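You operate a simulated robot arm through the tools that you are given. There is no shell and no other tool. Be economical: measure what you need, move in short steps, check, and stop when the job is done.

Carry out the task below with a simulated robot arm. There is one attempt and no reset: what you move stays moved.

TASK
Stand the small shell on the white sheet, cover it with the brown sheet and lay its lid on top.
Fine: the white sheet lies flat between the grey rail and the orange sliding plate, the shallow shell upright on it; the lid with a knob.

It is judged by the outcome, as a careful person would: the job done as asked, and still so three seconds after it is handed in. It fails if anything else is knocked over, pushed out of place, dropped, spilled or broken.

THE ROBOT
A 7-joint arm with a two-finger parallel gripper, fixed in place. Base frame: the origin is at the foot of the arm, x ahead of it, y to its left, z up; the work surface is at about z = 90. Lengths are in cm, angles in rad, forces in N, time in s.
With the tool pointing down near the work surface it reaches from about 30 to 68 cm from the base axis. Its first joint turns from -1.152 to 1.152 rad. Payload 1.57 kg.
Tool frame: the origin (TCP) lies between the finger pads and is the grasp point; the fingertips stand 3 cm ahead of it; z points along the fingers, y is the line along which they close. The gripper opens to 11 cm. The fingers are 2.4 cm wide and 1.2 cm thick; the gripper's body (4.8 by 11.2 cm) begins 7.8 cm behind the TCP.
Orientation is that of the tool frame in the base frame, as a unit quaternion [x, y, z, w]. With the fingers straight down and closing along the base's y, the tool's x points along the base's -x, its y along +y and its z along -z.

THE INTERFACE
- The arm moves only by the tool apply_moves. Its argument "rows" is a list that holds one entry, the list of rows, each a list of 7 numbers: the turn, a rotation vector about the base's x, y, z in rad, then the shift along the base's x, y, z in m, then the finger opening in m, from 0 to 0.11. In form: [[[wx, wy, wz, x, y, z, jaw], ...]]. A call has 1 to 10 rows; each row is the pose to reach, as a shift and turn from the pose commanded when the call began. A row lasts 0.2 s, in which the tool goes at most 5 cm and 0.15 rad; a call with a longer step from one row to the next is refused whole, and so is a gripper value outside its range. A pose out of reach is approached as far as the arm can. The call stops where the force on the tool passes 70 N (or 10 N more than at its start, if that is more) or the arm is blocked; 0.2 s more then pass. The fingers move at their own pace (about 10.8 cm/s each) and stop on an object; they squeeze with about 43 N. The grip force told is the motor's: it shows also when the fingers shut on nothing. Time passes only in rows, and 0.2 s behind the last, so rows that repeat a pose let the fingers close. It gives the time, the measured TCP pose, the force on the tool (base axes), the opening and the grip force at its end, in the units of the frame above (readings bear some noise).
- Cameras (640 x 400 px; columns grow to the right, rows downward): "scene" is fixed at [16.87, -40.61, 138.79]; the picture's right is [0.67, -0.74, 0.00], its down [-0.53, -0.48, -0.71] and it looks along [0.52, 0.47, -0.71] (base axes); focal length 247 px, centre (320, 200). "wrist" rides on the gripper at [-3.6, 0, -8] in the tool frame; the picture's right is [0.00, -1.00, 0.00], its down [0.97, 0.00, -0.24] and it looks along [0.24, 0.00, 0.97] (tool axes); focal length 218 px, centre (320, 200).
- get_image(camera): a new picture of that camera. No time passes.
- probe_pixels(camera, pixels): for up to 12 pixels [column, row] of the newest picture of that camera ("zoom" is the newest enlarged one), the place [x, y, z] in the base frame of the surface seen there, good to about 0.2 cm. No time passes.
- enlarge(camera, box): a new picture of the part [left, top, right, bottom] of that camera's present view, enlarged. No time passes.
- job_done(): hands the job in; it is judged then, once.

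Work in short steps. Measure before you move; look again where a grasp or a placing could have gone wrong, and mend it. You have 80 turns and 54 pictures in all, the two below and enlarged ones among them. Open the gripper and draw the arm clear of the work before you hand the job in, unless the task says otherwise; then end with one line.

The tools are called after "Call:" as a command line: name --argument value ..., lists and objects as JSON in quotes. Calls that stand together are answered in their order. apply_moves: Moves the arm, as the interface text tells. Its arguments: {"type":"object","properties":{"rows":{"type":"array"}},"required":["rows"]} The other tools are called the same way: get_image (camera) takes a picture; probe_pixels (camera, pixels) gives the place of the surface under pixels of a picture; enlarge (camera, box) takes an enlarged picture of a part of a camera's view; job_done () hands the job in.

At the start:

```text
clock: 0.0
ee_pos: [33.02, -0.88, 114.92]
tcp_rot: [-0.001, 1.0, 0.0, 0.0]
contact_force: [0.2, 0.3, -1.0]
opening: 11.0
grip_force: 0.0
```

scene: 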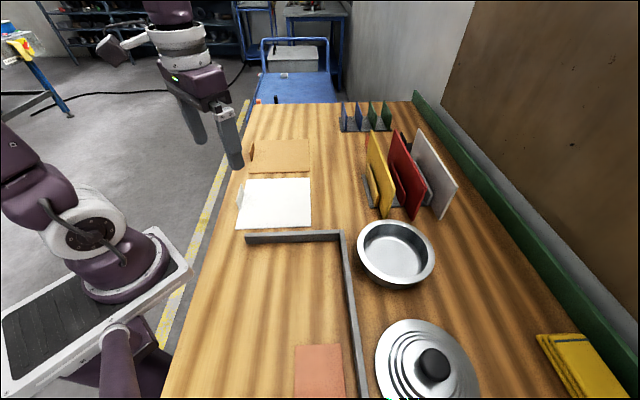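
wrist: 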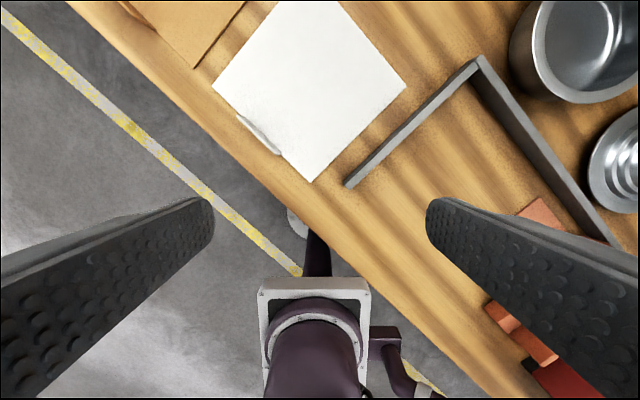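

I'll look at the layout first and measure the main items.

Call:
enlarge --camera "scene" --box '[220, 90, 480, 270]'

Call:
enlarge --camera "scene" --box '[220, 220, 500, 400]'

Call:
probe_pixels --camera "scene" --pixels '[[246, 181], [312, 179], [310, 227], [236, 228], [241, 195], [252, 140], [308, 140], [310, 170], [250, 173], [246, 236], [342, 233], [362, 395]]'

Call:
probe_pixels --camera "scene" --pixels '[[396, 222], [358, 250], [434, 255], [398, 287], [397, 262], [432, 350], [433, 366], [378, 360], [478, 390], [320, 346], [296, 390], [340, 348]]'

```text
2.22 times, centred on (350, 180) of scene
```

zoom: 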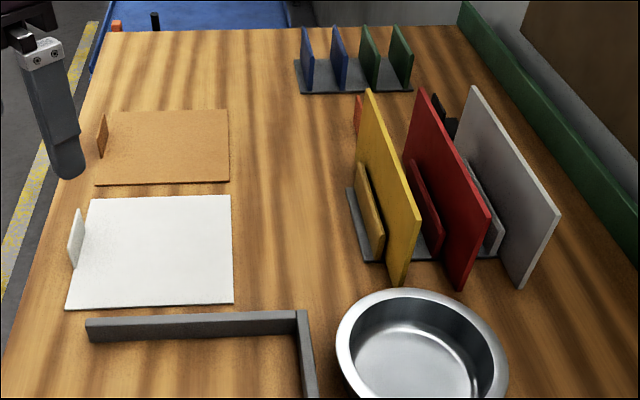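

```text
2.22 times, centred on (360, 310) of scene
```

zoom: 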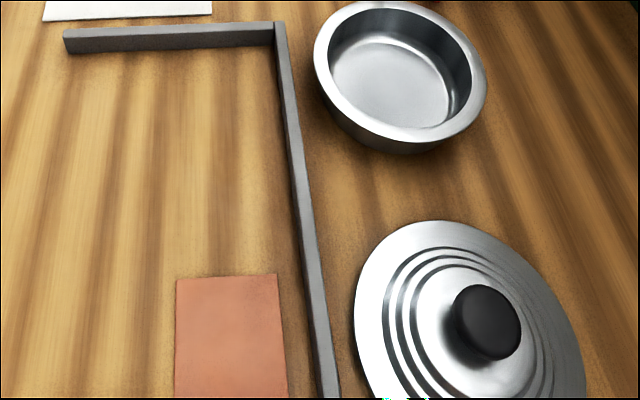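

```text
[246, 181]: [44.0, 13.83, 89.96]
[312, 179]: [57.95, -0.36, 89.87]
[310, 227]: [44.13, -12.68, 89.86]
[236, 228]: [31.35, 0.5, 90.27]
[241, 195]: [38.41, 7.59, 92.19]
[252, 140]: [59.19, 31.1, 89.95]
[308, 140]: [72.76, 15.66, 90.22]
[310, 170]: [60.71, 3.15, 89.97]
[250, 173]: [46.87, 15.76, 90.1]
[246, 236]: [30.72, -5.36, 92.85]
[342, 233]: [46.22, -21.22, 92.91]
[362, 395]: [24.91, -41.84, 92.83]
```

```text
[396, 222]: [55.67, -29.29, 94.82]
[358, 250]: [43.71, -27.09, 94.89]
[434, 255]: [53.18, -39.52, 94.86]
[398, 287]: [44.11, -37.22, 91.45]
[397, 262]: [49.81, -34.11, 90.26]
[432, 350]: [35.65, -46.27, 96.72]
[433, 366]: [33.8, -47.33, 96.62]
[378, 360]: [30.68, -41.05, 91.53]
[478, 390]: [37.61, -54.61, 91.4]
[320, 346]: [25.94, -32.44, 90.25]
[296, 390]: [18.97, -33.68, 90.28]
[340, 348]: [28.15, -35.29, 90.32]
```

The white tab is near (241,210) and the brown tab near (250,150). I'll zoom in on both and probe them, along with the orange plate's edges.

Call:
enlarge --camera "scene" --box '[225, 125, 325, 240]'

Call:
probe_pixels --camera "scene" --pixels '[[252, 148], [250, 158], [243, 185], [237, 208], [242, 200], [248, 228], [251, 243], [336, 243], [347, 260], [340, 260], [357, 232], [300, 347]]'

```text
3.48 times, centred on (275, 182) of scene
```

zoom: 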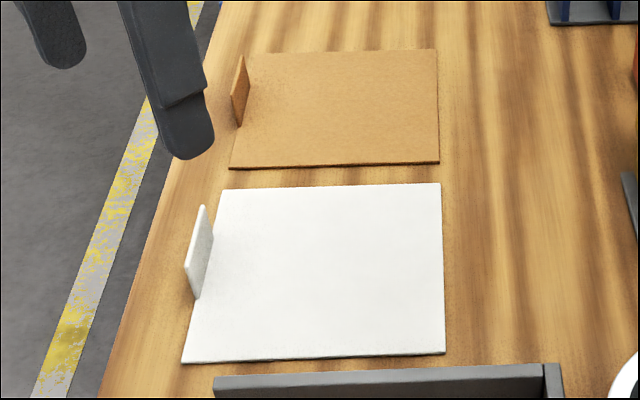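

```text
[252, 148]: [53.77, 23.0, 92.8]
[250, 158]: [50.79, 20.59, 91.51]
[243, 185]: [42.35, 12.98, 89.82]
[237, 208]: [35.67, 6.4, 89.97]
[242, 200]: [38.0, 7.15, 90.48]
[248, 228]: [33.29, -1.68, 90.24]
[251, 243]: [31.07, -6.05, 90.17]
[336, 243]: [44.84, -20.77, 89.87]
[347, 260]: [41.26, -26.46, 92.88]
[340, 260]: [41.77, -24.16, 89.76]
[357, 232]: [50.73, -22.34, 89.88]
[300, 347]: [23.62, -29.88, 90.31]
```

Call:
probe_pixels --camera "zoom" --pixels '[[203, 207], [186, 264], [212, 236], [197, 298], [205, 255], [218, 192], [183, 360], [441, 185], [444, 351], [240, 90], [243, 60], [236, 122]]'

Call:
probe_pixels --camera "zoom" --pixels '[[247, 54], [248, 90], [434, 51], [438, 161], [232, 167], [200, 220], [192, 280], [208, 225]]'

```text
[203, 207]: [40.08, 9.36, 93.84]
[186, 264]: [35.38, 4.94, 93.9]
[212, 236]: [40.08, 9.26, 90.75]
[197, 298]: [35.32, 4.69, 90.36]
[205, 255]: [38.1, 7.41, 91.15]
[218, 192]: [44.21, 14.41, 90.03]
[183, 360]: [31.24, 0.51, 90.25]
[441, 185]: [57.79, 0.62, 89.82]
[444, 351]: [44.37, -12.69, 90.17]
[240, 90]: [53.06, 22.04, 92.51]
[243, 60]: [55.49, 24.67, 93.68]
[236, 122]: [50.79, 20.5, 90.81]
```

```text
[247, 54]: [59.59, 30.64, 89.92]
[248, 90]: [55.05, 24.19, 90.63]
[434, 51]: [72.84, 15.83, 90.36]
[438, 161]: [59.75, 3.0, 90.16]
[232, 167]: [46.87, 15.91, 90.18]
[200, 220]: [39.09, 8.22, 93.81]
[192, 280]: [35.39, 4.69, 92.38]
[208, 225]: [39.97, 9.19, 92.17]
```

White tab runs from (35.4,4.8) to (40.1,9.3) with its top at z≈93.9. The slot is bounded by x+y≈24.5 at the rail, x−y≈66 at the other rail leg and x+y≈−6.4 at the orange plate. With the tab facing away from the rail, its final spot would be too close to the base. I'll therefore turn the sheet +90° so the tab faces the orange plate, and start by yawing the gripper −135° above the tab.

Call:
apply_moves --rows '[[[0, 0, -0.147, 0.005, 0.008, -0.005, 0.06], [0, 0, -0.294, 0.01, 0.016, -0.01, 0.06], [0, 0, -0.441, 0.015, 0.024, -0.02, 0.06], [0, 0, -0.588, 0.02, 0.032, -0.03, 0.06], [0, 0, -0.735, 0.025, 0.04, -0.04, 0.06], [0, 0, -0.882, 0.03, 0.05, -0.05, 0.06], [0, 0, -1.029, 0.035, 0.06, -0.06, 0.06], [0, 0, -1.176, 0.04, 0.07, -0.07, 0.06], [0, 0, -1.323, 0.0458, 0.0808, -0.08, 0.06], [0, 0, -1.47, 0.0458, 0.0808, -0.08, 0.06]]]'

Call:
apply_moves --rows '[[[0, 0, -0.147, 0, 0, 0, 0.06], [0, 0, -0.294, 0, 0, 0, 0.06], [0, 0, -0.441, 0, 0, 0, 0.06], [0, 0, -0.588, 0, 0, 0, 0.06], [0, 0, -0.735, 0, 0, 0, 0.06], [0, 0, -0.886, 0, 0, 0, 0.06], [0, 0, -0.886, 0, 0, 0, 0.06]]]'

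Call:
get_image --camera "wrist"

```text
clock: 2.2
ee_pos: [37.56, 7.25, 106.98]
tcp_rot: [0.67, 0.742, 0.0, 0.0]
contact_force: [-0.2, 0.1, 0.2]
opening: 6.0
grip_force: 0.0
```

```text
clock: 3.8
ee_pos: [37.65, 7.26, 107.03]
tcp_rot: [0.924, 0.382, 0.0, 0.0]
contact_force: [-0.8, 0.1, 0.1]
opening: 6.02
grip_force: 0.1
```

```text
48 pictures are left
```

wrist: 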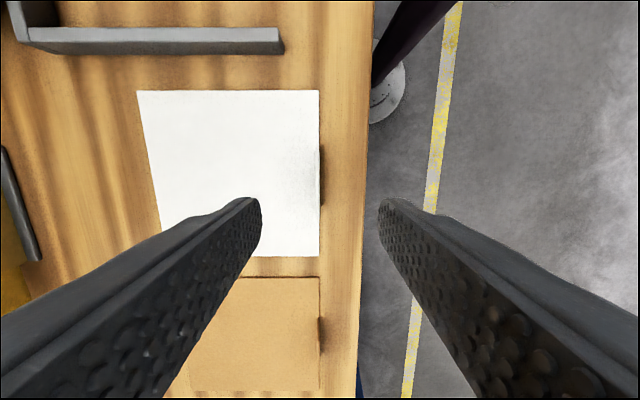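

The tab is centred between the fingers (col ~321). I'll descend so the tips sit just above the sheet, then close.

Call:
apply_moves --rows '[[[0, 0, 0, 0, 0, -0.04, 0.05], [0, 0, 0, 0, 0, -0.08, 0.05], [0, 0, 0, 0, 0, -0.11, 0.05], [0, 0, 0, 0, 0, -0.128, 0.05], [0, 0, 0, 0, 0, -0.128, 0.05], [0, 0, 0, 0, 0, -0.128, 0.03], [0, 0, 0, 0, 0, -0.128, 0.015], [0, 0, 0, 0, 0, -0.128, 0.0], [0, 0, 0, 0, 0, -0.128, 0.0], [0, 0, 0, 0, 0, -0.128, 0.0]]]'

Call:
enlarge --camera "scene" --box '[200, 110, 340, 250]'

```text
clock: 6.0
ee_pos: [37.62, 7.27, 94.34]
tcp_rot: [0.924, 0.382, 0.0, 0.001]
contact_force: [-0.7, -0.2, 0.2]
opening: 0.28
grip_force: 24.3
```

```text
2.86 times, centred on (270, 180) of scene
```

zoom: 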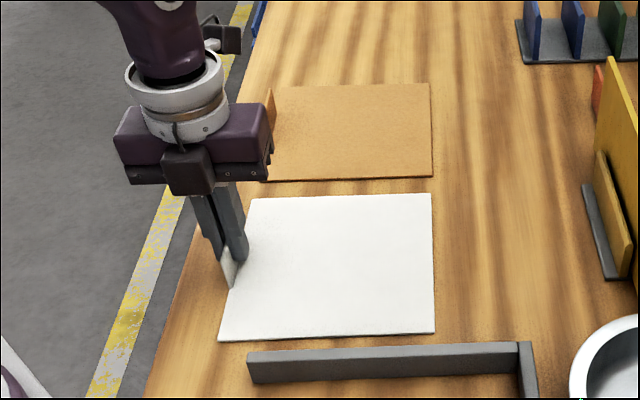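

The jaws are closed on the tab (opening 0.28). I'll lift slowly and check.

Call:
apply_moves --rows '[[[0, 0, 0, 0, 0, 0, 0.0], [0, 0, 0, 0, 0, 0.01, 0.0], [0, 0, 0, 0, 0, 0.025, 0.0], [0, 0, 0, 0, 0, 0.045, 0.0], [0, 0, 0, 0, 0, 0.07, 0.0], [0, 0, 0, 0, 0, 0.09, 0.0], [0, 0, 0, 0, 0, 0.09, 0.0]]]'

Call:
get_image --camera "scene"

```text
clock: 7.6
ee_pos: [37.64, 7.3, 103.2]
tcp_rot: [0.924, 0.383, 0.001, -0.001]
contact_force: [-0.1, 0.3, -1.1]
opening: 0.32
grip_force: 24.4
```

```text
46 pictures are left
```

scene: 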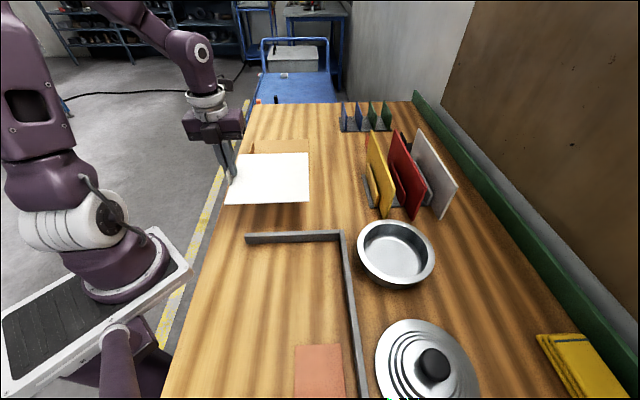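

The sheet hangs level. I'll carry it while turning +90° towards TCP (23.65, −27.9), staying high.

Call:
apply_moves --rows '[[[0, 0, 0.1, -0.006, -0.015, 0.01, 0.0], [0, 0, 0.24, -0.018, -0.045, 0.02, 0.0], [0, 0, 0.38, -0.03, -0.075, 0.02, 0.0], [0, 0, 0.52, -0.042, -0.107, 0.02, 0.0], [0, 0, 0.66, -0.054, -0.14, 0.02, 0.0], [0, 0, 0.8, -0.066, -0.173, 0.02, 0.0], [0, 0, 0.94, -0.08, -0.206, 0.02, 0.0], [0, 0, 1.08, -0.094, -0.239, 0.02, 0.0], [0, 0, 1.22, -0.108, -0.272, 0.02, 0.0], [0, 0, 1.36, -0.12, -0.302, 0.02, 0.0]]]'

Call:
apply_moves --rows '[[[0, 0, 0.1, -0.01, -0.025, 0.0, 0.0], [0, 0, 0.17, -0.015, -0.04, 0.0, 0.0], [0, 0, 0.211, -0.0195, -0.05, 0.0, 0.0], [0, 0, 0.211, -0.0195, -0.05, 0.0, 0.0], [0, 0, 0.211, -0.0195, -0.05, 0.0, 0.0]]]'

Call:
get_image --camera "scene"

Call:
get_image --camera "wrist"

```text
clock: 9.8
ee_pos: [25.56, -22.88, 105.33]
tcp_rot: [0.477, 0.879, 0.0, 0.0]
contact_force: [0.4, -0.3, -1.2]
opening: 0.28
grip_force: 24.7
```

```text
clock: 11.0
ee_pos: [23.55, -27.79, 105.25]
tcp_rot: [0.383, 0.924, 0.001, 0.0]
contact_force: [-1.1, -0.6, -0.9]
opening: 0.29
grip_force: 23.9
```

```text
45 pictures are left
```

scene: 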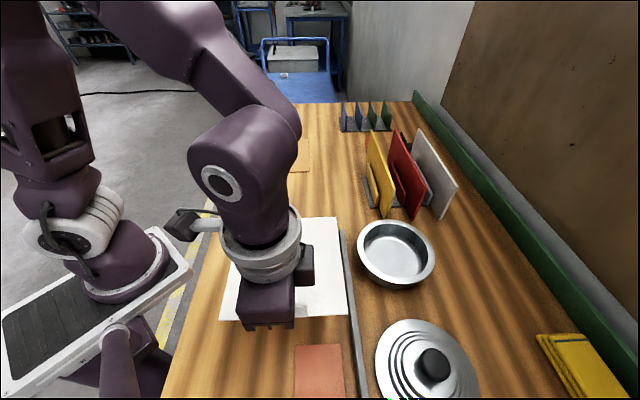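

```text
44 pictures are left
```

wrist: 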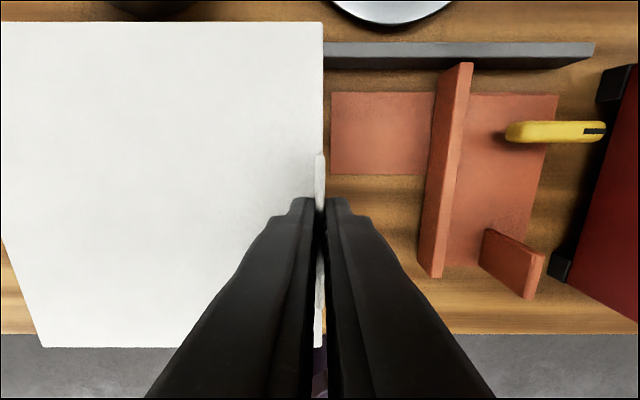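

The sheet is over the slot. I'll probe the orange plate parts and the sheet in this wrist view before lowering.

Call:
probe_pixels --camera "wrist" --pixels '[[334, 96], [334, 172], [425, 135], [455, 80], [432, 270], [520, 235], [545, 140], [340, 62], [580, 62], [315, 30], [20, 30], [318, 300]]'

Call:
probe_pixels --camera "scene" --pixels '[[306, 220], [336, 218], [346, 313], [222, 318], [340, 262], [344, 240], [360, 360], [348, 280]]'

```text
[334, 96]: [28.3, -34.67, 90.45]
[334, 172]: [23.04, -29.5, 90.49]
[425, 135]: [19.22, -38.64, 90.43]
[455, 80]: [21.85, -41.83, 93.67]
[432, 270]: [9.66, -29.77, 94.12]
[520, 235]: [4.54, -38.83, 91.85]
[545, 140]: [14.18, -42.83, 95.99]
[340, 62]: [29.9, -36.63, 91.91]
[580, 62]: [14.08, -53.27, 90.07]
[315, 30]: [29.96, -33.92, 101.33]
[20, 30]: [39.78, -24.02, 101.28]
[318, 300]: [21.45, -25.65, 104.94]
```

```text
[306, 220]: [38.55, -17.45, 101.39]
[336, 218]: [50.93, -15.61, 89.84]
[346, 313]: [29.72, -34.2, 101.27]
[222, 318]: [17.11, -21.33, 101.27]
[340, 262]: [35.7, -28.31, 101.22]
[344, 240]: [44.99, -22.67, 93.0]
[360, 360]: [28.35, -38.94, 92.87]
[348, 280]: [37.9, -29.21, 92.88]
```

Sheet edges are at x+y≈−4.4 (plate at −6.4) and x−y≈63.9 (rail at ~66.3), so it fits. I'll lower it 11 cm and release.

Call:
apply_moves --rows '[[[0, 0, 0, 0.002, -0.002, -0.03, 0.0], [0, 0, 0, 0.002, -0.002, -0.06, 0.0], [0, 0, 0, 0.002, -0.002, -0.085, 0.0], [0, 0, 0, 0.002, -0.002, -0.1, 0.0], [0, 0, 0, 0.002, -0.002, -0.107, 0.0], [0, 0, 0, 0.002, -0.002, -0.109, 0.0], [0, 0, 0, 0.002, -0.002, -0.109, 0.0]]]'

Call:
get_image --camera "scene"

```text
clock: 12.6
ee_pos: [23.71, -27.98, 94.34]
tcp_rot: [0.382, 0.924, -0.001, 0.0]
contact_force: [0.7, 1.9, 4.9]
opening: 0.3
grip_force: 24.1
```

```text
43 pictures are left
```

scene: 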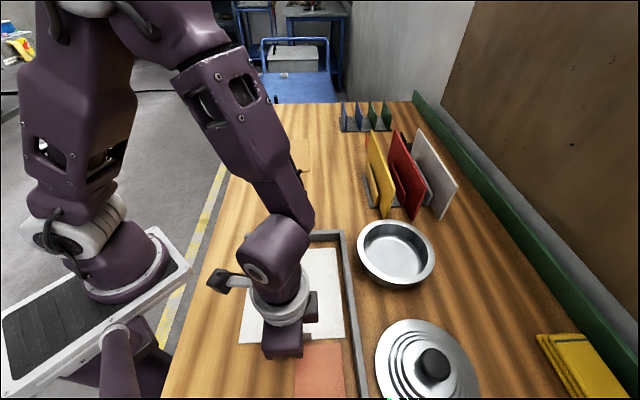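

The sheet touches the surface (force +5). I'll release, rise and move toward the pan, yawing +90°.

Call:
apply_moves --rows '[[[0, 0, 0, 0, 0, 0, 0.03], [0, 0, 0, 0, 0, 0, 0.03], [0, 0, 0, 0, 0, 0.03, 0.03], [0, 0, 0, 0, 0, 0.07, 0.03], [0, 0, 0, 0, 0, 0.11, 0.03], [0, 0, 0.14, 0.03, 0, 0.14, 0.04], [0, 0, 0.28, 0.06, 0, 0.15, 0.04], [0, 0, 0.42, 0.09, 0, 0.15, 0.04], [0, 0, 0.56, 0.12, 0, 0.15, 0.04], [0, 0, 0.7, 0.14, 0, 0.15, 0.04]]]'

Call:
apply_moves --rows '[[[0, 0, 0.14, 0.01, 0, 0, 0.04], [0, 0, 0.28, 0.02, 0, 0, 0.04], [0, 0, 0.42, 0.03, 0, 0, 0.04], [0, 0, 0.56, 0.04, 0, 0, 0.04], [0, 0, 0.7, 0.05, 0, 0, 0.04], [0, 0, 0.84, 0.05, 0, 0, 0.04], [0, 0, 0.871, 0.05, 0, 0, 0.04], [0, 0, 0.871, 0.05, 0, 0, 0.04]]]'

Call:
get_image --camera "wrist"

Call:
get_image --camera "scene"

```text
clock: 14.8
ee_pos: [37.95, -27.99, 109.49]
tcp_rot: [0.041, 0.999, 0.0, 0.0]
contact_force: [-0.4, 0.3, 0.5]
opening: 4.02
grip_force: 0.0
```

```text
clock: 16.6
ee_pos: [42.88, -28.12, 109.19]
tcp_rot: [-0.384, 0.923, 0.0, 0.0]
contact_force: [0.2, -0.4, 0.0]
opening: 4.0
grip_force: 0.0
```

```text
42 pictures are left
```

wrist: 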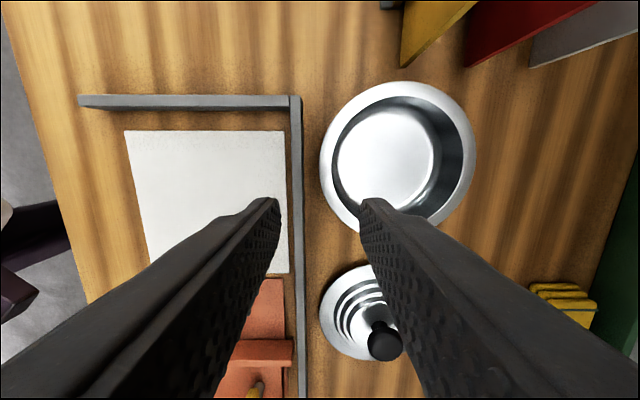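

```text
41 pictures are left
```

scene: 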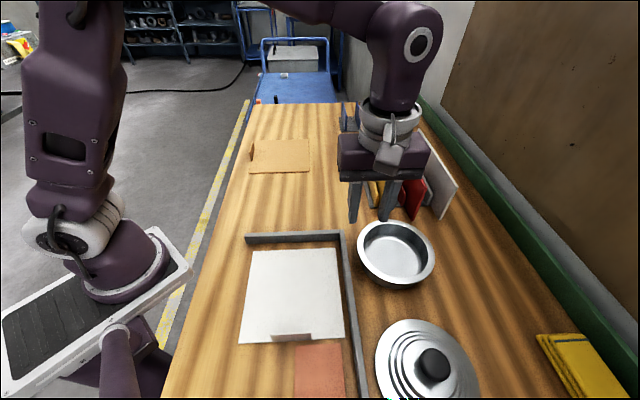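

The sheet sits squarely in the slot. I'll probe the pan rim and the sheet corners.

Call:
probe_pixels --camera "wrist" --pixels '[[397, 85], [323, 155], [471, 150], [349, 108], [450, 108], [455, 200], [335, 200], [337, 152], [388, 150], [350, 180], [400, 100], [445, 160]]'

Call:
probe_pixels --camera "wrist" --pixels '[[126, 133], [283, 134], [287, 270], [293, 180], [200, 103], [402, 60], [325, 300], [360, 357], [382, 340]]'

Call:
probe_pixels --camera "scene" --pixels '[[254, 251], [335, 249], [343, 338], [241, 342], [291, 335], [271, 338], [312, 337], [320, 346]]'

```text
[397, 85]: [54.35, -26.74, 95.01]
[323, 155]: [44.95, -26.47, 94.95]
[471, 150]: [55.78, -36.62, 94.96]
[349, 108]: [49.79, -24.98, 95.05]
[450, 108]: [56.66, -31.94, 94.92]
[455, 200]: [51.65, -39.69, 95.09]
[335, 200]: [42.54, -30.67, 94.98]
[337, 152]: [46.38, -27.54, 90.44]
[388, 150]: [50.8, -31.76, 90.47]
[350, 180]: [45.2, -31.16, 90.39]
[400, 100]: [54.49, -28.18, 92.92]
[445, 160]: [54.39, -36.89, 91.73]
```

```text
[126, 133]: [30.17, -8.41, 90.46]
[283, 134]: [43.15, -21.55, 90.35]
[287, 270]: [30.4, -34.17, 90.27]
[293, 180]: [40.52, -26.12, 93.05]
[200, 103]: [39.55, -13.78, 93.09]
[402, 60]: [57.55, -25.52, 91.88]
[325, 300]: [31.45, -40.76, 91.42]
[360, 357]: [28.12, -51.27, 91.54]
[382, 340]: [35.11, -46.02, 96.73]
```

```text
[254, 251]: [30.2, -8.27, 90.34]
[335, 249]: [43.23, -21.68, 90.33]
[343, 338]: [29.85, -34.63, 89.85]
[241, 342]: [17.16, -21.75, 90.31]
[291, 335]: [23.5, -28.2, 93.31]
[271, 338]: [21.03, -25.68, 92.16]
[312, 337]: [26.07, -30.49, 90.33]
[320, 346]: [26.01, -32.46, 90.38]
```

The pan centre is about (49.5,−32.45), rim radius ~7.5, top z≈95. The sheet centre is (30.2,−21.5). To stay clear of the rail I'll grip the rim at its −x side, (42.5,−32.45), with the fingers closing along x.

Call:
apply_moves --rows '[[[0, 0, 0.13, 0, -0.01, 0, 0.035], [0, 0, 0.26, -0.002, -0.02, 0, 0.035], [0, 0, 0.39, -0.003, -0.03, 0, 0.035], [0, 0, 0.52, -0.0035, -0.04, 0, 0.035], [0, 0, 0.65, -0.004, -0.0433, 0, 0.035], [0, 0, 0.784, -0.004, -0.0433, 0, 0.035], [0, 0, 0.784, -0.004, -0.0433, -0.04, 0.035], [0, 0, 0.784, -0.004, -0.0433, -0.08, 0.035], [0, 0, 0.784, -0.004, -0.0433, -0.08, 0.035]]]'

Call:
get_image --camera "wrist"

```text
clock: 18.6
ee_pos: [42.5, -32.1, 101.37]
tcp_rot: [-0.707, 0.707, 0.0, 0.0]
contact_force: [0.2, -0.3, 0.2]
opening: 3.49
grip_force: 0.0
```

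```text
40 pictures are left
```

wrist: 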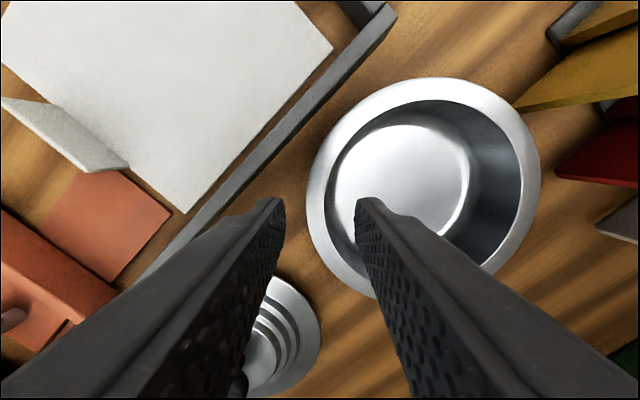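

Call:
probe_pixels --camera "wrist" --pixels '[[309, 190], [332, 190], [430, 79], [430, 99], [538, 175], [520, 180], [342, 272], [520, 238], [345, 115], [505, 108], [320, 200], [350, 245]]'

```text
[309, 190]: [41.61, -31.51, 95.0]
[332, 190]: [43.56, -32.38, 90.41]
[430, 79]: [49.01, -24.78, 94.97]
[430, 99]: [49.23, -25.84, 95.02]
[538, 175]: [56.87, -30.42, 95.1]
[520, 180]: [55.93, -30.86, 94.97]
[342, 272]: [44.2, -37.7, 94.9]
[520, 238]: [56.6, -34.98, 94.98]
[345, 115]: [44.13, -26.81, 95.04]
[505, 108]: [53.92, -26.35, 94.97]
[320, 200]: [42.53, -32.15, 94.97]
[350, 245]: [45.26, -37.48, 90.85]
```

The outer rim is r≈7.7 and inner r≈6.7, about centre (49.25,−32.4). I'll shift slightly, descend and grip.

Call:
apply_moves --rows '[[[0, 0, 0, -0.002, -0.003, -0.02, 0.035], [0, 0, 0, -0.003, -0.003, -0.05, 0.035], [0, 0, 0, -0.003, -0.003, -0.07, 0.035], [0, 0, 0, -0.003, -0.003, -0.07, 0.025], [0, 0, 0, -0.003, -0.003, -0.07, 0.0], [0, 0, 0, -0.003, -0.003, -0.07, 0.0], [0, 0, 0, -0.003, -0.003, -0.07, 0.0]]]'

Call:
get_image --camera "scene"

```text
clock: 20.2
ee_pos: [42.07, -32.76, 94.51]
tcp_rot: [-0.706, 0.708, -0.002, 0.0]
contact_force: [-0.9, -3.5, 9.1]
opening: 1.55
grip_force: 31.6
```

```text
39 pictures are left
```

scene: 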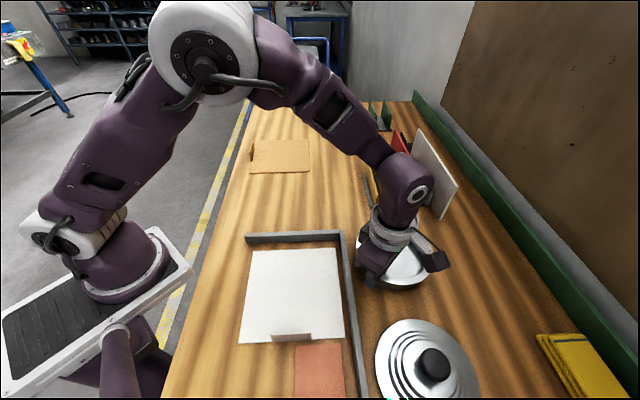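

The rim is gripped (opening 1.55). I'll lift gently and check.

Call:
apply_moves --rows '[[[0, 0, 0, 0, 0, 0, 0.0], [0, 0, 0, 0, 0, 0.005, 0.0], [0, 0, 0, 0, 0, 0.015, 0.0], [0, 0, 0, 0, 0, 0.03, 0.0], [0, 0, 0, 0, 0, 0.05, 0.0], [0, 0, 0, 0, 0, 0.07, 0.0], [0, 0, 0, 0, 0, 0.09, 0.0], [0, 0, 0, 0, 0, 0.09, 0.0]]]'

Call:
get_image --camera "scene"

Call:
get_image --camera "wrist"

```text
clock: 22.0
ee_pos: [42.2, -32.7, 103.52]
tcp_rot: [-0.706, 0.708, 0.0, 0.0]
contact_force: [0.4, -0.5, -0.7]
opening: 1.23
grip_force: 30.0
```

```text
38 pictures are left
```

scene: 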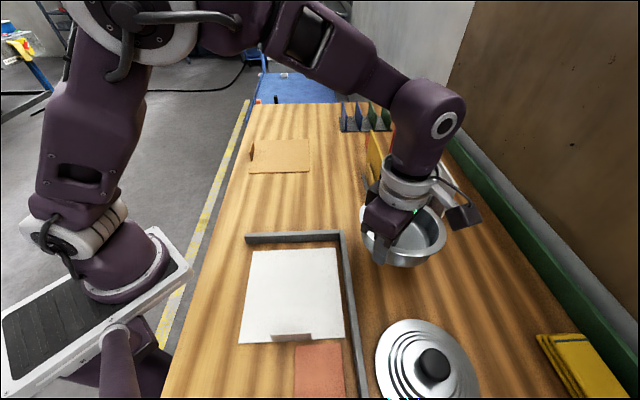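

```text
37 pictures are left
```

wrist: 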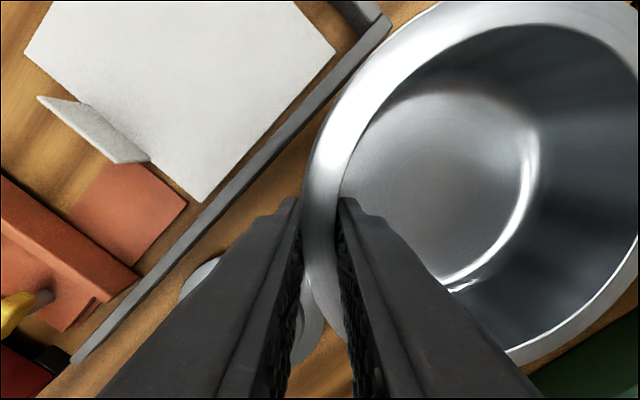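

The pan is lifted; I'll check its tilt and pose by probing the rim.

Call:
probe_pixels --camera "wrist" --pixels '[[320, 170], [370, 65], [460, 18], [590, 22], [550, 340], [605, 290], [330, 310], [440, 150], [440, 230], [310, 210], [630, 45], [400, 130]]'

Call:
probe_pixels --camera "scene" --pixels '[[367, 230], [444, 233], [432, 250], [415, 256], [428, 212], [440, 225], [400, 268]]'

```text
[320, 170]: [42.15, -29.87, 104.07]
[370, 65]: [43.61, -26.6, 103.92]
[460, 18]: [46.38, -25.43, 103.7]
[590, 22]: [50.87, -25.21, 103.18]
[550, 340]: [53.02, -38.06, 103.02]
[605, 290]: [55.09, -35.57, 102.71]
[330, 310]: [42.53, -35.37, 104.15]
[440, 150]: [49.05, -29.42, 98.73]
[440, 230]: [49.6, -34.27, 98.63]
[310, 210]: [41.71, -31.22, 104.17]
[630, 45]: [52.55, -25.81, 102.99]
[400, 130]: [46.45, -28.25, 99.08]
```

```text
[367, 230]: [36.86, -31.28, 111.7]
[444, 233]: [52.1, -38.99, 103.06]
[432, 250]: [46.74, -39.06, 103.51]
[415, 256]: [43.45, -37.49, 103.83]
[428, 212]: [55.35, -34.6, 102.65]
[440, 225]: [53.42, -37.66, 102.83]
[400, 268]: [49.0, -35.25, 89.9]
```

The pan sags about 0.11 rad toward its far side. I'll carry it with a −90° yaw, then level it with a small counter-tilt before setting it down.

Call:
apply_moves --rows '[[[0, 0, -0.08, -0.005, 0.008, 0.01, 0.0], [0, 0, -0.22, -0.018, 0.026, 0.015, 0.0], [0, 0, -0.36, -0.032, 0.046, 0.015, 0.0], [0, 0, -0.5, -0.046, 0.066, 0.015, 0.0], [0, 0, -0.64, -0.06, 0.086, 0.015, 0.0], [0, 0, -0.78, -0.074, 0.106, 0.015, 0.0], [0, 0, -0.92, -0.088, 0.126, 0.015, 0.0], [0, 0, -1.06, -0.1, 0.146, 0.015, 0.0], [0, 0, -1.2, -0.112, 0.164, 0.015, 0.0], [0, 0, -1.34, -0.12, 0.174, 0.015, 0.0]]]'

Call:
apply_moves --rows '[[[0, 0, -0.12, -0.004, 0.006, 0, 0.0], [0, 0, -0.231, -0.006, 0.008, 0, 0.0], [0, 0, -0.231, -0.006, 0.008, 0, 0.0]]]'

Call:
apply_moves --rows '[[[-0.05, 0, 0, 0, 0, 0, 0.0], [-0.11, 0, 0, 0, 0, 0, 0.0], [-0.11, 0, 0, 0, 0, 0, 0.0]]]'

Call:
get_image --camera "wrist"

Call:
get_image --camera "scene"

```text
clock: 24.2
ee_pos: [30.24, -15.27, 104.8]
tcp_rot: [-0.113, 0.994, 0.001, 0.0]
contact_force: [-0.8, 0.4, -1.6]
opening: 1.25
grip_force: 29.5
```

```text
clock: 25.0
ee_pos: [29.58, -14.41, 104.77]
tcp_rot: [0.002, 1.0, 0.0, 0.001]
contact_force: [-0.5, 0.1, -1.7]
opening: 1.25
grip_force: 29.3
```

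```text
clock: 25.8
ee_pos: [29.6, -14.48, 104.8]
tcp_rot: [0.001, 0.998, -0.055, -0.001]
contact_force: [-0.1, -0.1, -1.8]
opening: 1.22
grip_force: 29.8
```

```text
36 pictures are left
```

wrist: 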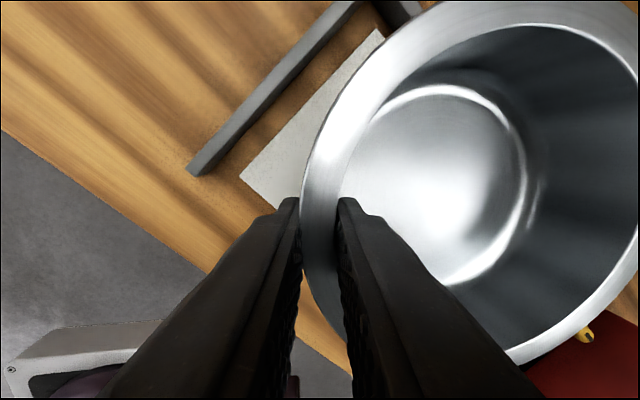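

```text
35 pictures are left
```

scene: 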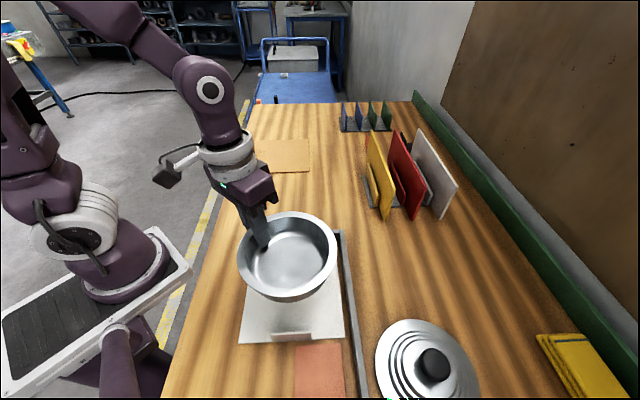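

Call:
probe_pixels --camera "scene" --pixels '[[241, 262], [334, 250], [294, 294], [300, 215], [325, 280], [258, 287], [325, 225], [288, 265], [290, 301], [310, 298]]'

Call:
probe_pixels --camera "wrist" --pixels '[[305, 200], [460, 18], [590, 22], [530, 350], [620, 275], [440, 150], [440, 230]]'

```text
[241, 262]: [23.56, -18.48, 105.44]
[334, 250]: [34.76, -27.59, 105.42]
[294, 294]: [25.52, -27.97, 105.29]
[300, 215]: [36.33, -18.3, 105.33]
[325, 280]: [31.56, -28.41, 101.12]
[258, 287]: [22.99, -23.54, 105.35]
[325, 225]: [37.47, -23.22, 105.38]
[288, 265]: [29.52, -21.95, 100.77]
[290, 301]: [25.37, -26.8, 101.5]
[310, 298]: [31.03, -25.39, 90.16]
```

```text
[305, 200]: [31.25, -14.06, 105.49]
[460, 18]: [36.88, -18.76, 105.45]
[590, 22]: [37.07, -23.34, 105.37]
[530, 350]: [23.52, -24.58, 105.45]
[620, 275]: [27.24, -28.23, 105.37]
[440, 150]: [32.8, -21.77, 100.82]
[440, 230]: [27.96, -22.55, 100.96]
```

The pan is level and centred at about (30.2,−21.6). I'll lower it 10 cm onto the sheet.

Call:
apply_moves --rows '[[[0, 0, 0, 0, 0, -0.03, 0.0], [0, 0, 0, 0, 0, -0.06, 0.0], [0, 0, 0, 0, 0, -0.085, 0.0], [0, 0, 0, 0, 0, -0.095, 0.0], [0, 0, 0, 0, 0, -0.099, 0.0], [0, 0, 0, 0, 0, -0.1, 0.0], [0, 0, 0, 0, 0, -0.1, 0.0]]]'

Call:
get_image --camera "scene"

Call:
probe_pixels --camera "scene" --pixels '[[253, 280], [292, 320], [330, 285], [320, 260], [291, 338]]'

```text
clock: 27.4
ee_pos: [29.61, -14.51, 94.84]
tcp_rot: [0.001, 0.998, -0.055, 0.0]
contact_force: [0.0, 0.1, -1.2]
opening: 1.23
grip_force: 29.8
```

```text
34 pictures are left
```

scene: 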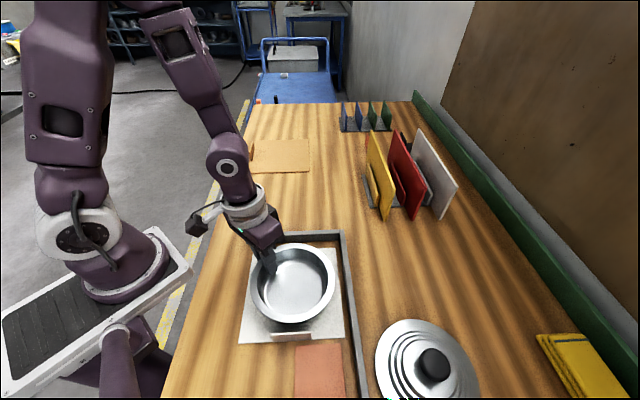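

```text
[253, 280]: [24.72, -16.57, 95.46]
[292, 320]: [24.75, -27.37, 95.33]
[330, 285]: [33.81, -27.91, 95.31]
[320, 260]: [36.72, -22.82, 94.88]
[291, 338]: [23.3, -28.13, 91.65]
```

Call:
apply_moves --rows '[[[0, 0, 0, 0, 0, -0.001, 0.0], [0, 0, 0, 0, 0, -0.002, 0.0], [0, 0, 0, 0, 0, -0.002, 0.0], [0, 0, 0, 0, 0, -0.002, 0.015], [0, 0, 0, 0, 0, -0.002, 0.025], [0, 0, 0, 0, 0, -0.002, 0.035], [0, 0, 0, 0, 0, -0.002, 0.035]]]'

Call:
apply_moves --rows '[[[0.05, 0, 0, 0, 0, 0.01, 0.035], [0.11, 0, 0, 0, 0, 0.04, 0.035], [0.11, 0, 0, 0, 0, 0.08, 0.035], [0.11, 0, 0, 0, 0, 0.12, 0.035], [0.11, 0, 0, 0, 0, 0.15, 0.035], [0.11, 0, 0, 0, 0, 0.15, 0.035]]]'

Call:
get_image --camera "scene"

Call:
get_image --camera "wrist"

```text
clock: 29.0
ee_pos: [29.51, -14.56, 94.6]
tcp_rot: [0.001, 0.999, -0.055, 0.001]
contact_force: [-0.4, 0.2, -0.2]
opening: 3.51
grip_force: 0.0
```

```text
clock: 30.4
ee_pos: [29.62, -14.33, 109.74]
tcp_rot: [0.001, 1.0, 0.0, 0.001]
contact_force: [0.4, -0.5, -0.3]
opening: 3.49
grip_force: 0.1
```

```text
33 pictures are left
```

scene: 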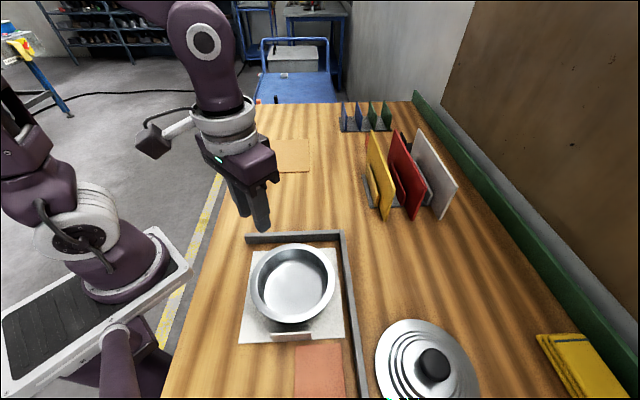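

```text
32 pictures are left
```

wrist: 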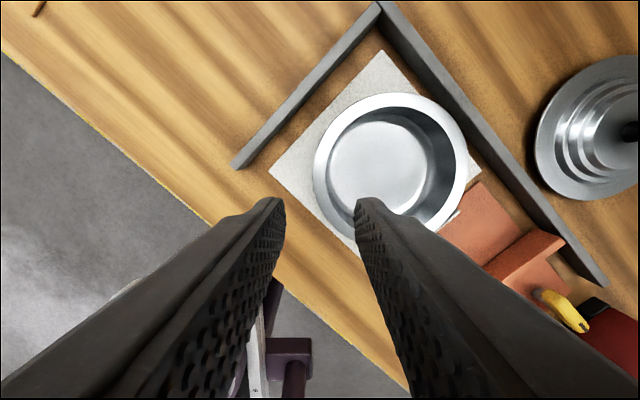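

The pan stands well on the sheet. Next is the brown sheet's tab, around (53.1,22.4): I'll travel there with a +45° yaw.

Call:
apply_moves --rows '[[[0, 0, 0.08, 0.015, 0.023, 0, 0.05], [0, 0, 0.16, 0.035, 0.055, 0, 0.05], [0, 0, 0.24, 0.058, 0.09, 0, 0.05], [0, 0, 0.32, 0.08, 0.125, 0, 0.05], [0, 0, 0.4, 0.102, 0.16, 0, 0.05], [0, 0, 0.48, 0.124, 0.195, 0, 0.05], [0, 0, 0.56, 0.146, 0.23, 0, 0.05], [0, 0, 0.64, 0.168, 0.265, 0, 0.05], [0, 0, 0.72, 0.19, 0.3, 0, 0.05], [0, 0, 0.787, 0.205, 0.325, 0, 0.05]]]'

Call:
apply_moves --rows '[[[0, 0, 0, 0.015, 0.02, -0.02, 0.05], [0, 0, 0, 0.03, 0.0425, -0.04, 0.05], [0, 0, 0, 0.03, 0.0425, -0.04, 0.05]]]'

Call:
get_image --camera "wrist"

Call:
enlarge --camera "scene" --box '[210, 90, 330, 190]'

```text
clock: 32.6
ee_pos: [50.27, 17.86, 109.74]
tcp_rot: [-0.383, 0.924, 0.0, 0.0]
contact_force: [-0.4, 0.1, 0.0]
opening: 5.0
grip_force: 0.2
```

```text
clock: 33.4
ee_pos: [53.03, 22.17, 105.74]
tcp_rot: [-0.383, 0.924, 0.0, 0.0]
contact_force: [0.4, 0.4, -0.2]
opening: 5.01
grip_force: 0.2
```

```text
31 pictures are left
```

wrist: 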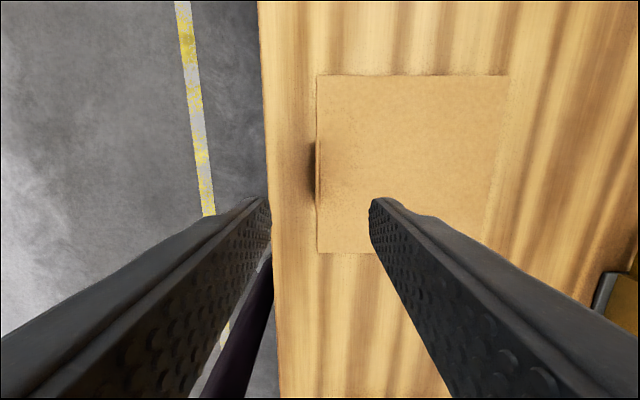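

```text
4.00 times, centred on (270, 140) of scene
```

zoom: 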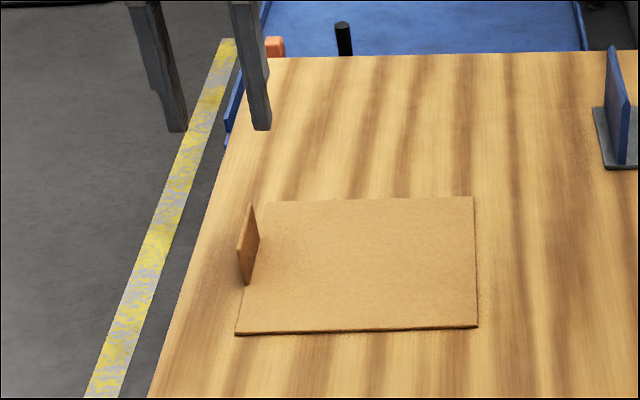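

The tab is at col ~318, rows 140–208, and aligned with the fingers. I'll probe the brown corners and tab for exact centring.

Call:
probe_pixels --camera "wrist" --pixels '[[318, 77], [504, 77], [319, 250], [365, 251], [318, 145], [318, 175], [318, 205], [488, 225], [316, 175], [320, 175]]'

Call:
probe_pixels --camera "zoom" --pixels '[[252, 210], [256, 240], [240, 250], [245, 280], [474, 324], [237, 333], [472, 199], [263, 203]]'

```text
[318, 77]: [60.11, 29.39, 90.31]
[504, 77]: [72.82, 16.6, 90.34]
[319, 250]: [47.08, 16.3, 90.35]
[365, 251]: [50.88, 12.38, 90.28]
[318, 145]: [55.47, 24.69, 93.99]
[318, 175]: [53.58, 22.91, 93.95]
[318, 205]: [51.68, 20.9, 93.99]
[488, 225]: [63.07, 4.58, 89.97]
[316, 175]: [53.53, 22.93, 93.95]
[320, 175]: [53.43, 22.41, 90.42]
```

```text
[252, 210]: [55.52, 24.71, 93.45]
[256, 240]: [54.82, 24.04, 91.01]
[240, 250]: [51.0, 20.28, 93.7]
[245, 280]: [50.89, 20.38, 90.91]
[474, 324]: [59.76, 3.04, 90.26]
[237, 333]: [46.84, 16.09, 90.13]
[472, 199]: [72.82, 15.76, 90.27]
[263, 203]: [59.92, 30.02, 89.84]
```

Call:
apply_moves --rows '[[[0, 0, 0, 0.002, 0.0035, -0.04, 0.05], [0, 0, 0, 0.002, 0.0035, -0.08, 0.05], [0, 0, 0, 0.002, 0.0035, -0.105, 0.05], [0, 0, 0, 0.002, 0.0035, -0.114, 0.05], [0, 0, 0, 0.002, 0.0035, -0.114, 0.05], [0, 0, 0, 0.002, 0.0035, -0.114, 0.025], [0, 0, 0, 0.002, 0.0035, -0.114, 0.0], [0, 0, 0, 0.002, 0.0035, -0.114, 0.0], [0, 0, 0, 0.002, 0.0035, -0.114, 0.0]]]'

Call:
apply_moves --rows '[[[0, 0, 0, 0, 0, 0, 0.0], [0, 0, 0, 0, 0, 0.01, 0.0], [0, 0, 0, 0, 0, 0.03, 0.0], [0, 0, 0, 0, 0, 0.06, 0.0], [0, 0, 0, 0, 0, 0.1, 0.0], [0, 0, 0, 0, 0, 0.14, 0.0], [0, 0, 0, 0, 0, 0.14, 0.0]]]'

Call:
get_image --camera "scene"

```text
clock: 35.4
ee_pos: [53.17, 22.68, 94.48]
tcp_rot: [-0.382, 0.924, 0.0, 0.0]
contact_force: [-0.8, -0.5, -0.5]
opening: 0.31
grip_force: 23.8
```

```text
clock: 37.0
ee_pos: [53.12, 22.57, 108.31]
tcp_rot: [-0.382, 0.924, 0.0, 0.0]
contact_force: [-0.6, 0.0, -1.2]
opening: 0.31
grip_force: 24.5
```

```text
29 pictures are left
```

scene: 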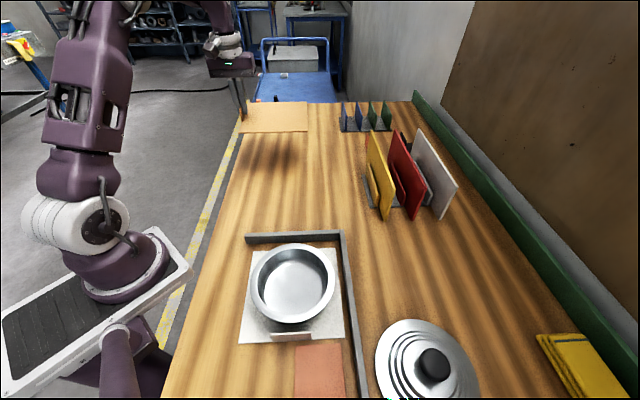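

The brown sheet is held level. I'll carry it with a −90° yaw to TCP (36.6,−14.85).

Call:
apply_moves --rows '[[[0, 0, -0.08, -0.01, -0.015, 0, 0.0], [0, 0, -0.22, -0.03, -0.045, 0, 0.0], [0, 0, -0.36, -0.05, -0.08, 0, 0.0], [0, 0, -0.5, -0.068, -0.118, 0, 0.0], [0, 0, -0.64, -0.086, -0.156, 0, 0.0], [0, 0, -0.78, -0.104, -0.194, 0, 0.0], [0, 0, -0.92, -0.12, -0.232, 0, 0.0], [0, 0, -1.06, -0.134, -0.27, 0, 0.0], [0, 0, -1.2, -0.146, -0.305, 0, 0.0], [0, 0, -1.34, -0.156, -0.335, 0, 0.0]]]'

Call:
apply_moves --rows '[[[0, 0, -0.12, -0.005, -0.02, 0, 0.0], [0, 0, -0.231, -0.0093, -0.0395, 0, 0.0], [0, 0, -0.231, -0.0093, -0.0395, -0.02, 0.0], [0, 0, -0.231, -0.0093, -0.0395, -0.04, 0.0], [0, 0, -0.231, -0.0093, -0.0395, -0.04, 0.0]]]'

Call:
get_image --camera "scene"

Call:
get_image --camera "wrist"

```text
clock: 39.2
ee_pos: [37.68, -10.96, 108.21]
tcp_rot: [0.275, 0.961, 0.0, 0.0]
contact_force: [0.0, -0.2, -0.2]
opening: 0.29
grip_force: 24.5
```

```text
clock: 40.4
ee_pos: [36.72, -14.85, 104.13]
tcp_rot: [0.383, 0.924, -0.001, -0.001]
contact_force: [0.3, 0.3, -0.7]
opening: 0.3
grip_force: 24.8
```

```text
28 pictures are left
```

scene: 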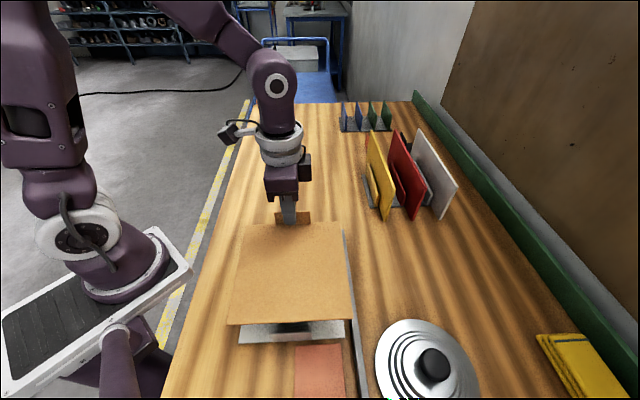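

```text
27 pictures are left
```

wrist: 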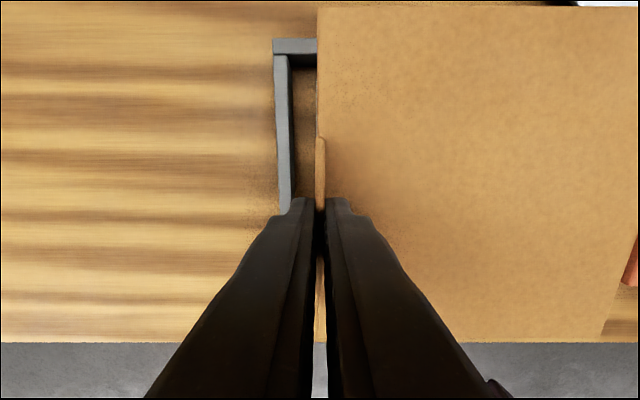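

Call:
probe_pixels --camera "scene" --pixels '[[242, 224], [340, 223], [355, 317], [228, 322], [290, 270], [291, 338], [275, 338]]'

```text
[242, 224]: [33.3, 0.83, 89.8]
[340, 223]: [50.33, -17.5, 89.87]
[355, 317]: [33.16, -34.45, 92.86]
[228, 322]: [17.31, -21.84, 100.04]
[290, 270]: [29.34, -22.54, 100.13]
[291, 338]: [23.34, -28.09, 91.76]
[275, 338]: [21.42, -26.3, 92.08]
```

The brown sheet is level over the pan (z≈100.1, corner at (17.3,−21.8)). I'll lower it about 4.4 cm onto the rim.

Call:
apply_moves --rows '[[[0, 0, 0, 0, 0, -0.015, 0.0], [0, 0, 0, 0, 0, -0.03, 0.0], [0, 0, 0, 0, 0, -0.038, 0.0], [0, 0, 0, 0, 0, -0.042, 0.0], [0, 0, 0, 0, 0, -0.044, 0.0], [0, 0, 0, 0, 0, -0.044, 0.0]]]'

Call:
enlarge --camera "scene" --box '[210, 190, 390, 370]'

```text
clock: 41.8
ee_pos: [36.7, -14.7, 99.93]
tcp_rot: [0.383, 0.924, 0.0, 0.001]
contact_force: [0.3, -0.2, -0.6]
opening: 0.31
grip_force: 24.1
```

```text
2.22 times, centred on (300, 280) of scene
```

zoom: 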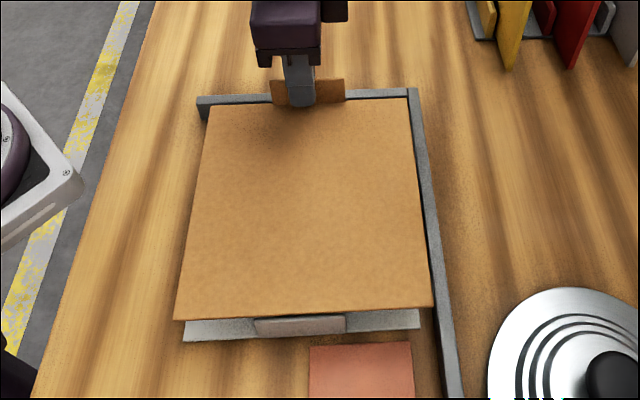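

No contact yet (z force −0.6), so I'll creep down a bit further until contact.

Call:
apply_moves --rows '[[[0, 0, 0, 0, 0, -0.001, 0.0], [0, 0, 0, 0, 0, -0.002, 0.0], [0, 0, 0, 0, 0, -0.003, 0.0], [0, 0, 0, 0, 0, -0.003, 0.0]]]'

Call:
probe_pixels --camera "zoom" --pixels '[[215, 105], [400, 105], [425, 300], [180, 312], [300, 200]]'

```text
clock: 42.8
ee_pos: [36.86, -14.87, 99.58]
tcp_rot: [0.383, 0.924, 0.0, 0.0]
contact_force: [4.7, 2.2, 20.8]
opening: 0.32
grip_force: 24.1
```

```text
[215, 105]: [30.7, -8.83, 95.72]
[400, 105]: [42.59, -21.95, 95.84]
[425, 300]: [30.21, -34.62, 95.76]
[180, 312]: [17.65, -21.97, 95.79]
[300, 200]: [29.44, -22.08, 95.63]
```

Firm contact. I'll ease up 0.1 cm, release and rise.

Call:
apply_moves --rows '[[[0, 0, 0, 0, 0, 0.001, 0.0], [0, 0, 0, 0, 0, 0.0015, 0.0], [0, 0, 0, 0, 0, 0.0015, 0.01], [0, 0, 0, 0, 0, 0.0015, 0.025], [0, 0, 0, 0, 0, 0.0015, 0.025], [0, 0, 0, 0, 0, 0.02, 0.025], [0, 0, 0, 0, 0, 0.05, 0.025], [0, 0, 0, 0, 0, 0.09, 0.025], [0, 0, 0, 0, 0, 0.12, 0.025]]]'

Call:
get_image --camera "scene"

Call:
get_image --camera "wrist"

Call:
probe_pixels --camera "scene" --pixels '[[305, 237], [324, 236], [328, 325], [262, 328], [291, 280], [294, 325]]'

```text
clock: 44.8
ee_pos: [36.72, -14.91, 111.5]
tcp_rot: [0.383, 0.924, 0.0, 0.0]
contact_force: [-0.6, -0.2, 1.5]
opening: 2.51
grip_force: 0.1
```

```text
25 pictures are left
```

scene: 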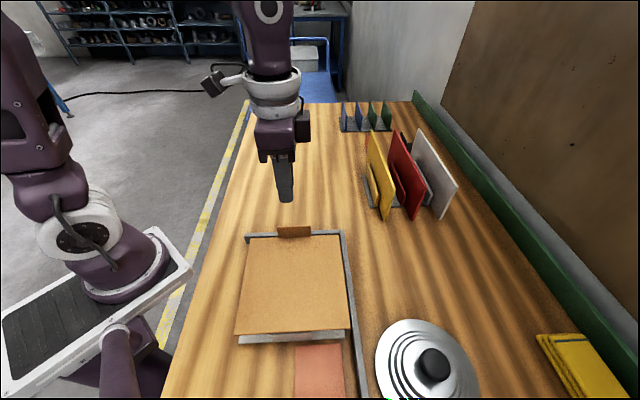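

```text
24 pictures are left
```

wrist: 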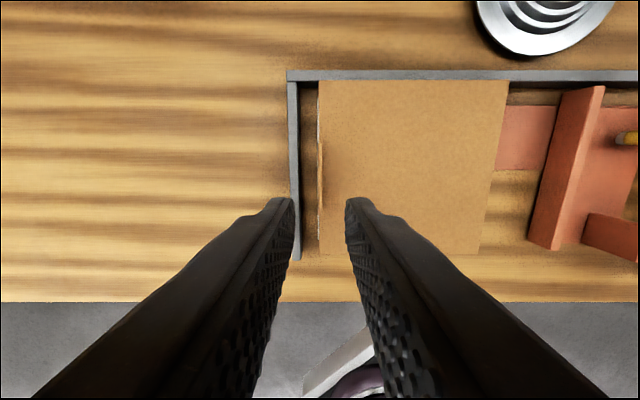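

```text
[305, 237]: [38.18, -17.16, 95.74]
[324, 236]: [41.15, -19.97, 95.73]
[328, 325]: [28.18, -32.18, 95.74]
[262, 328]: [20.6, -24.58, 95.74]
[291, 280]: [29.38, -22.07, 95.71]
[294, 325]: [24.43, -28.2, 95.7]
```

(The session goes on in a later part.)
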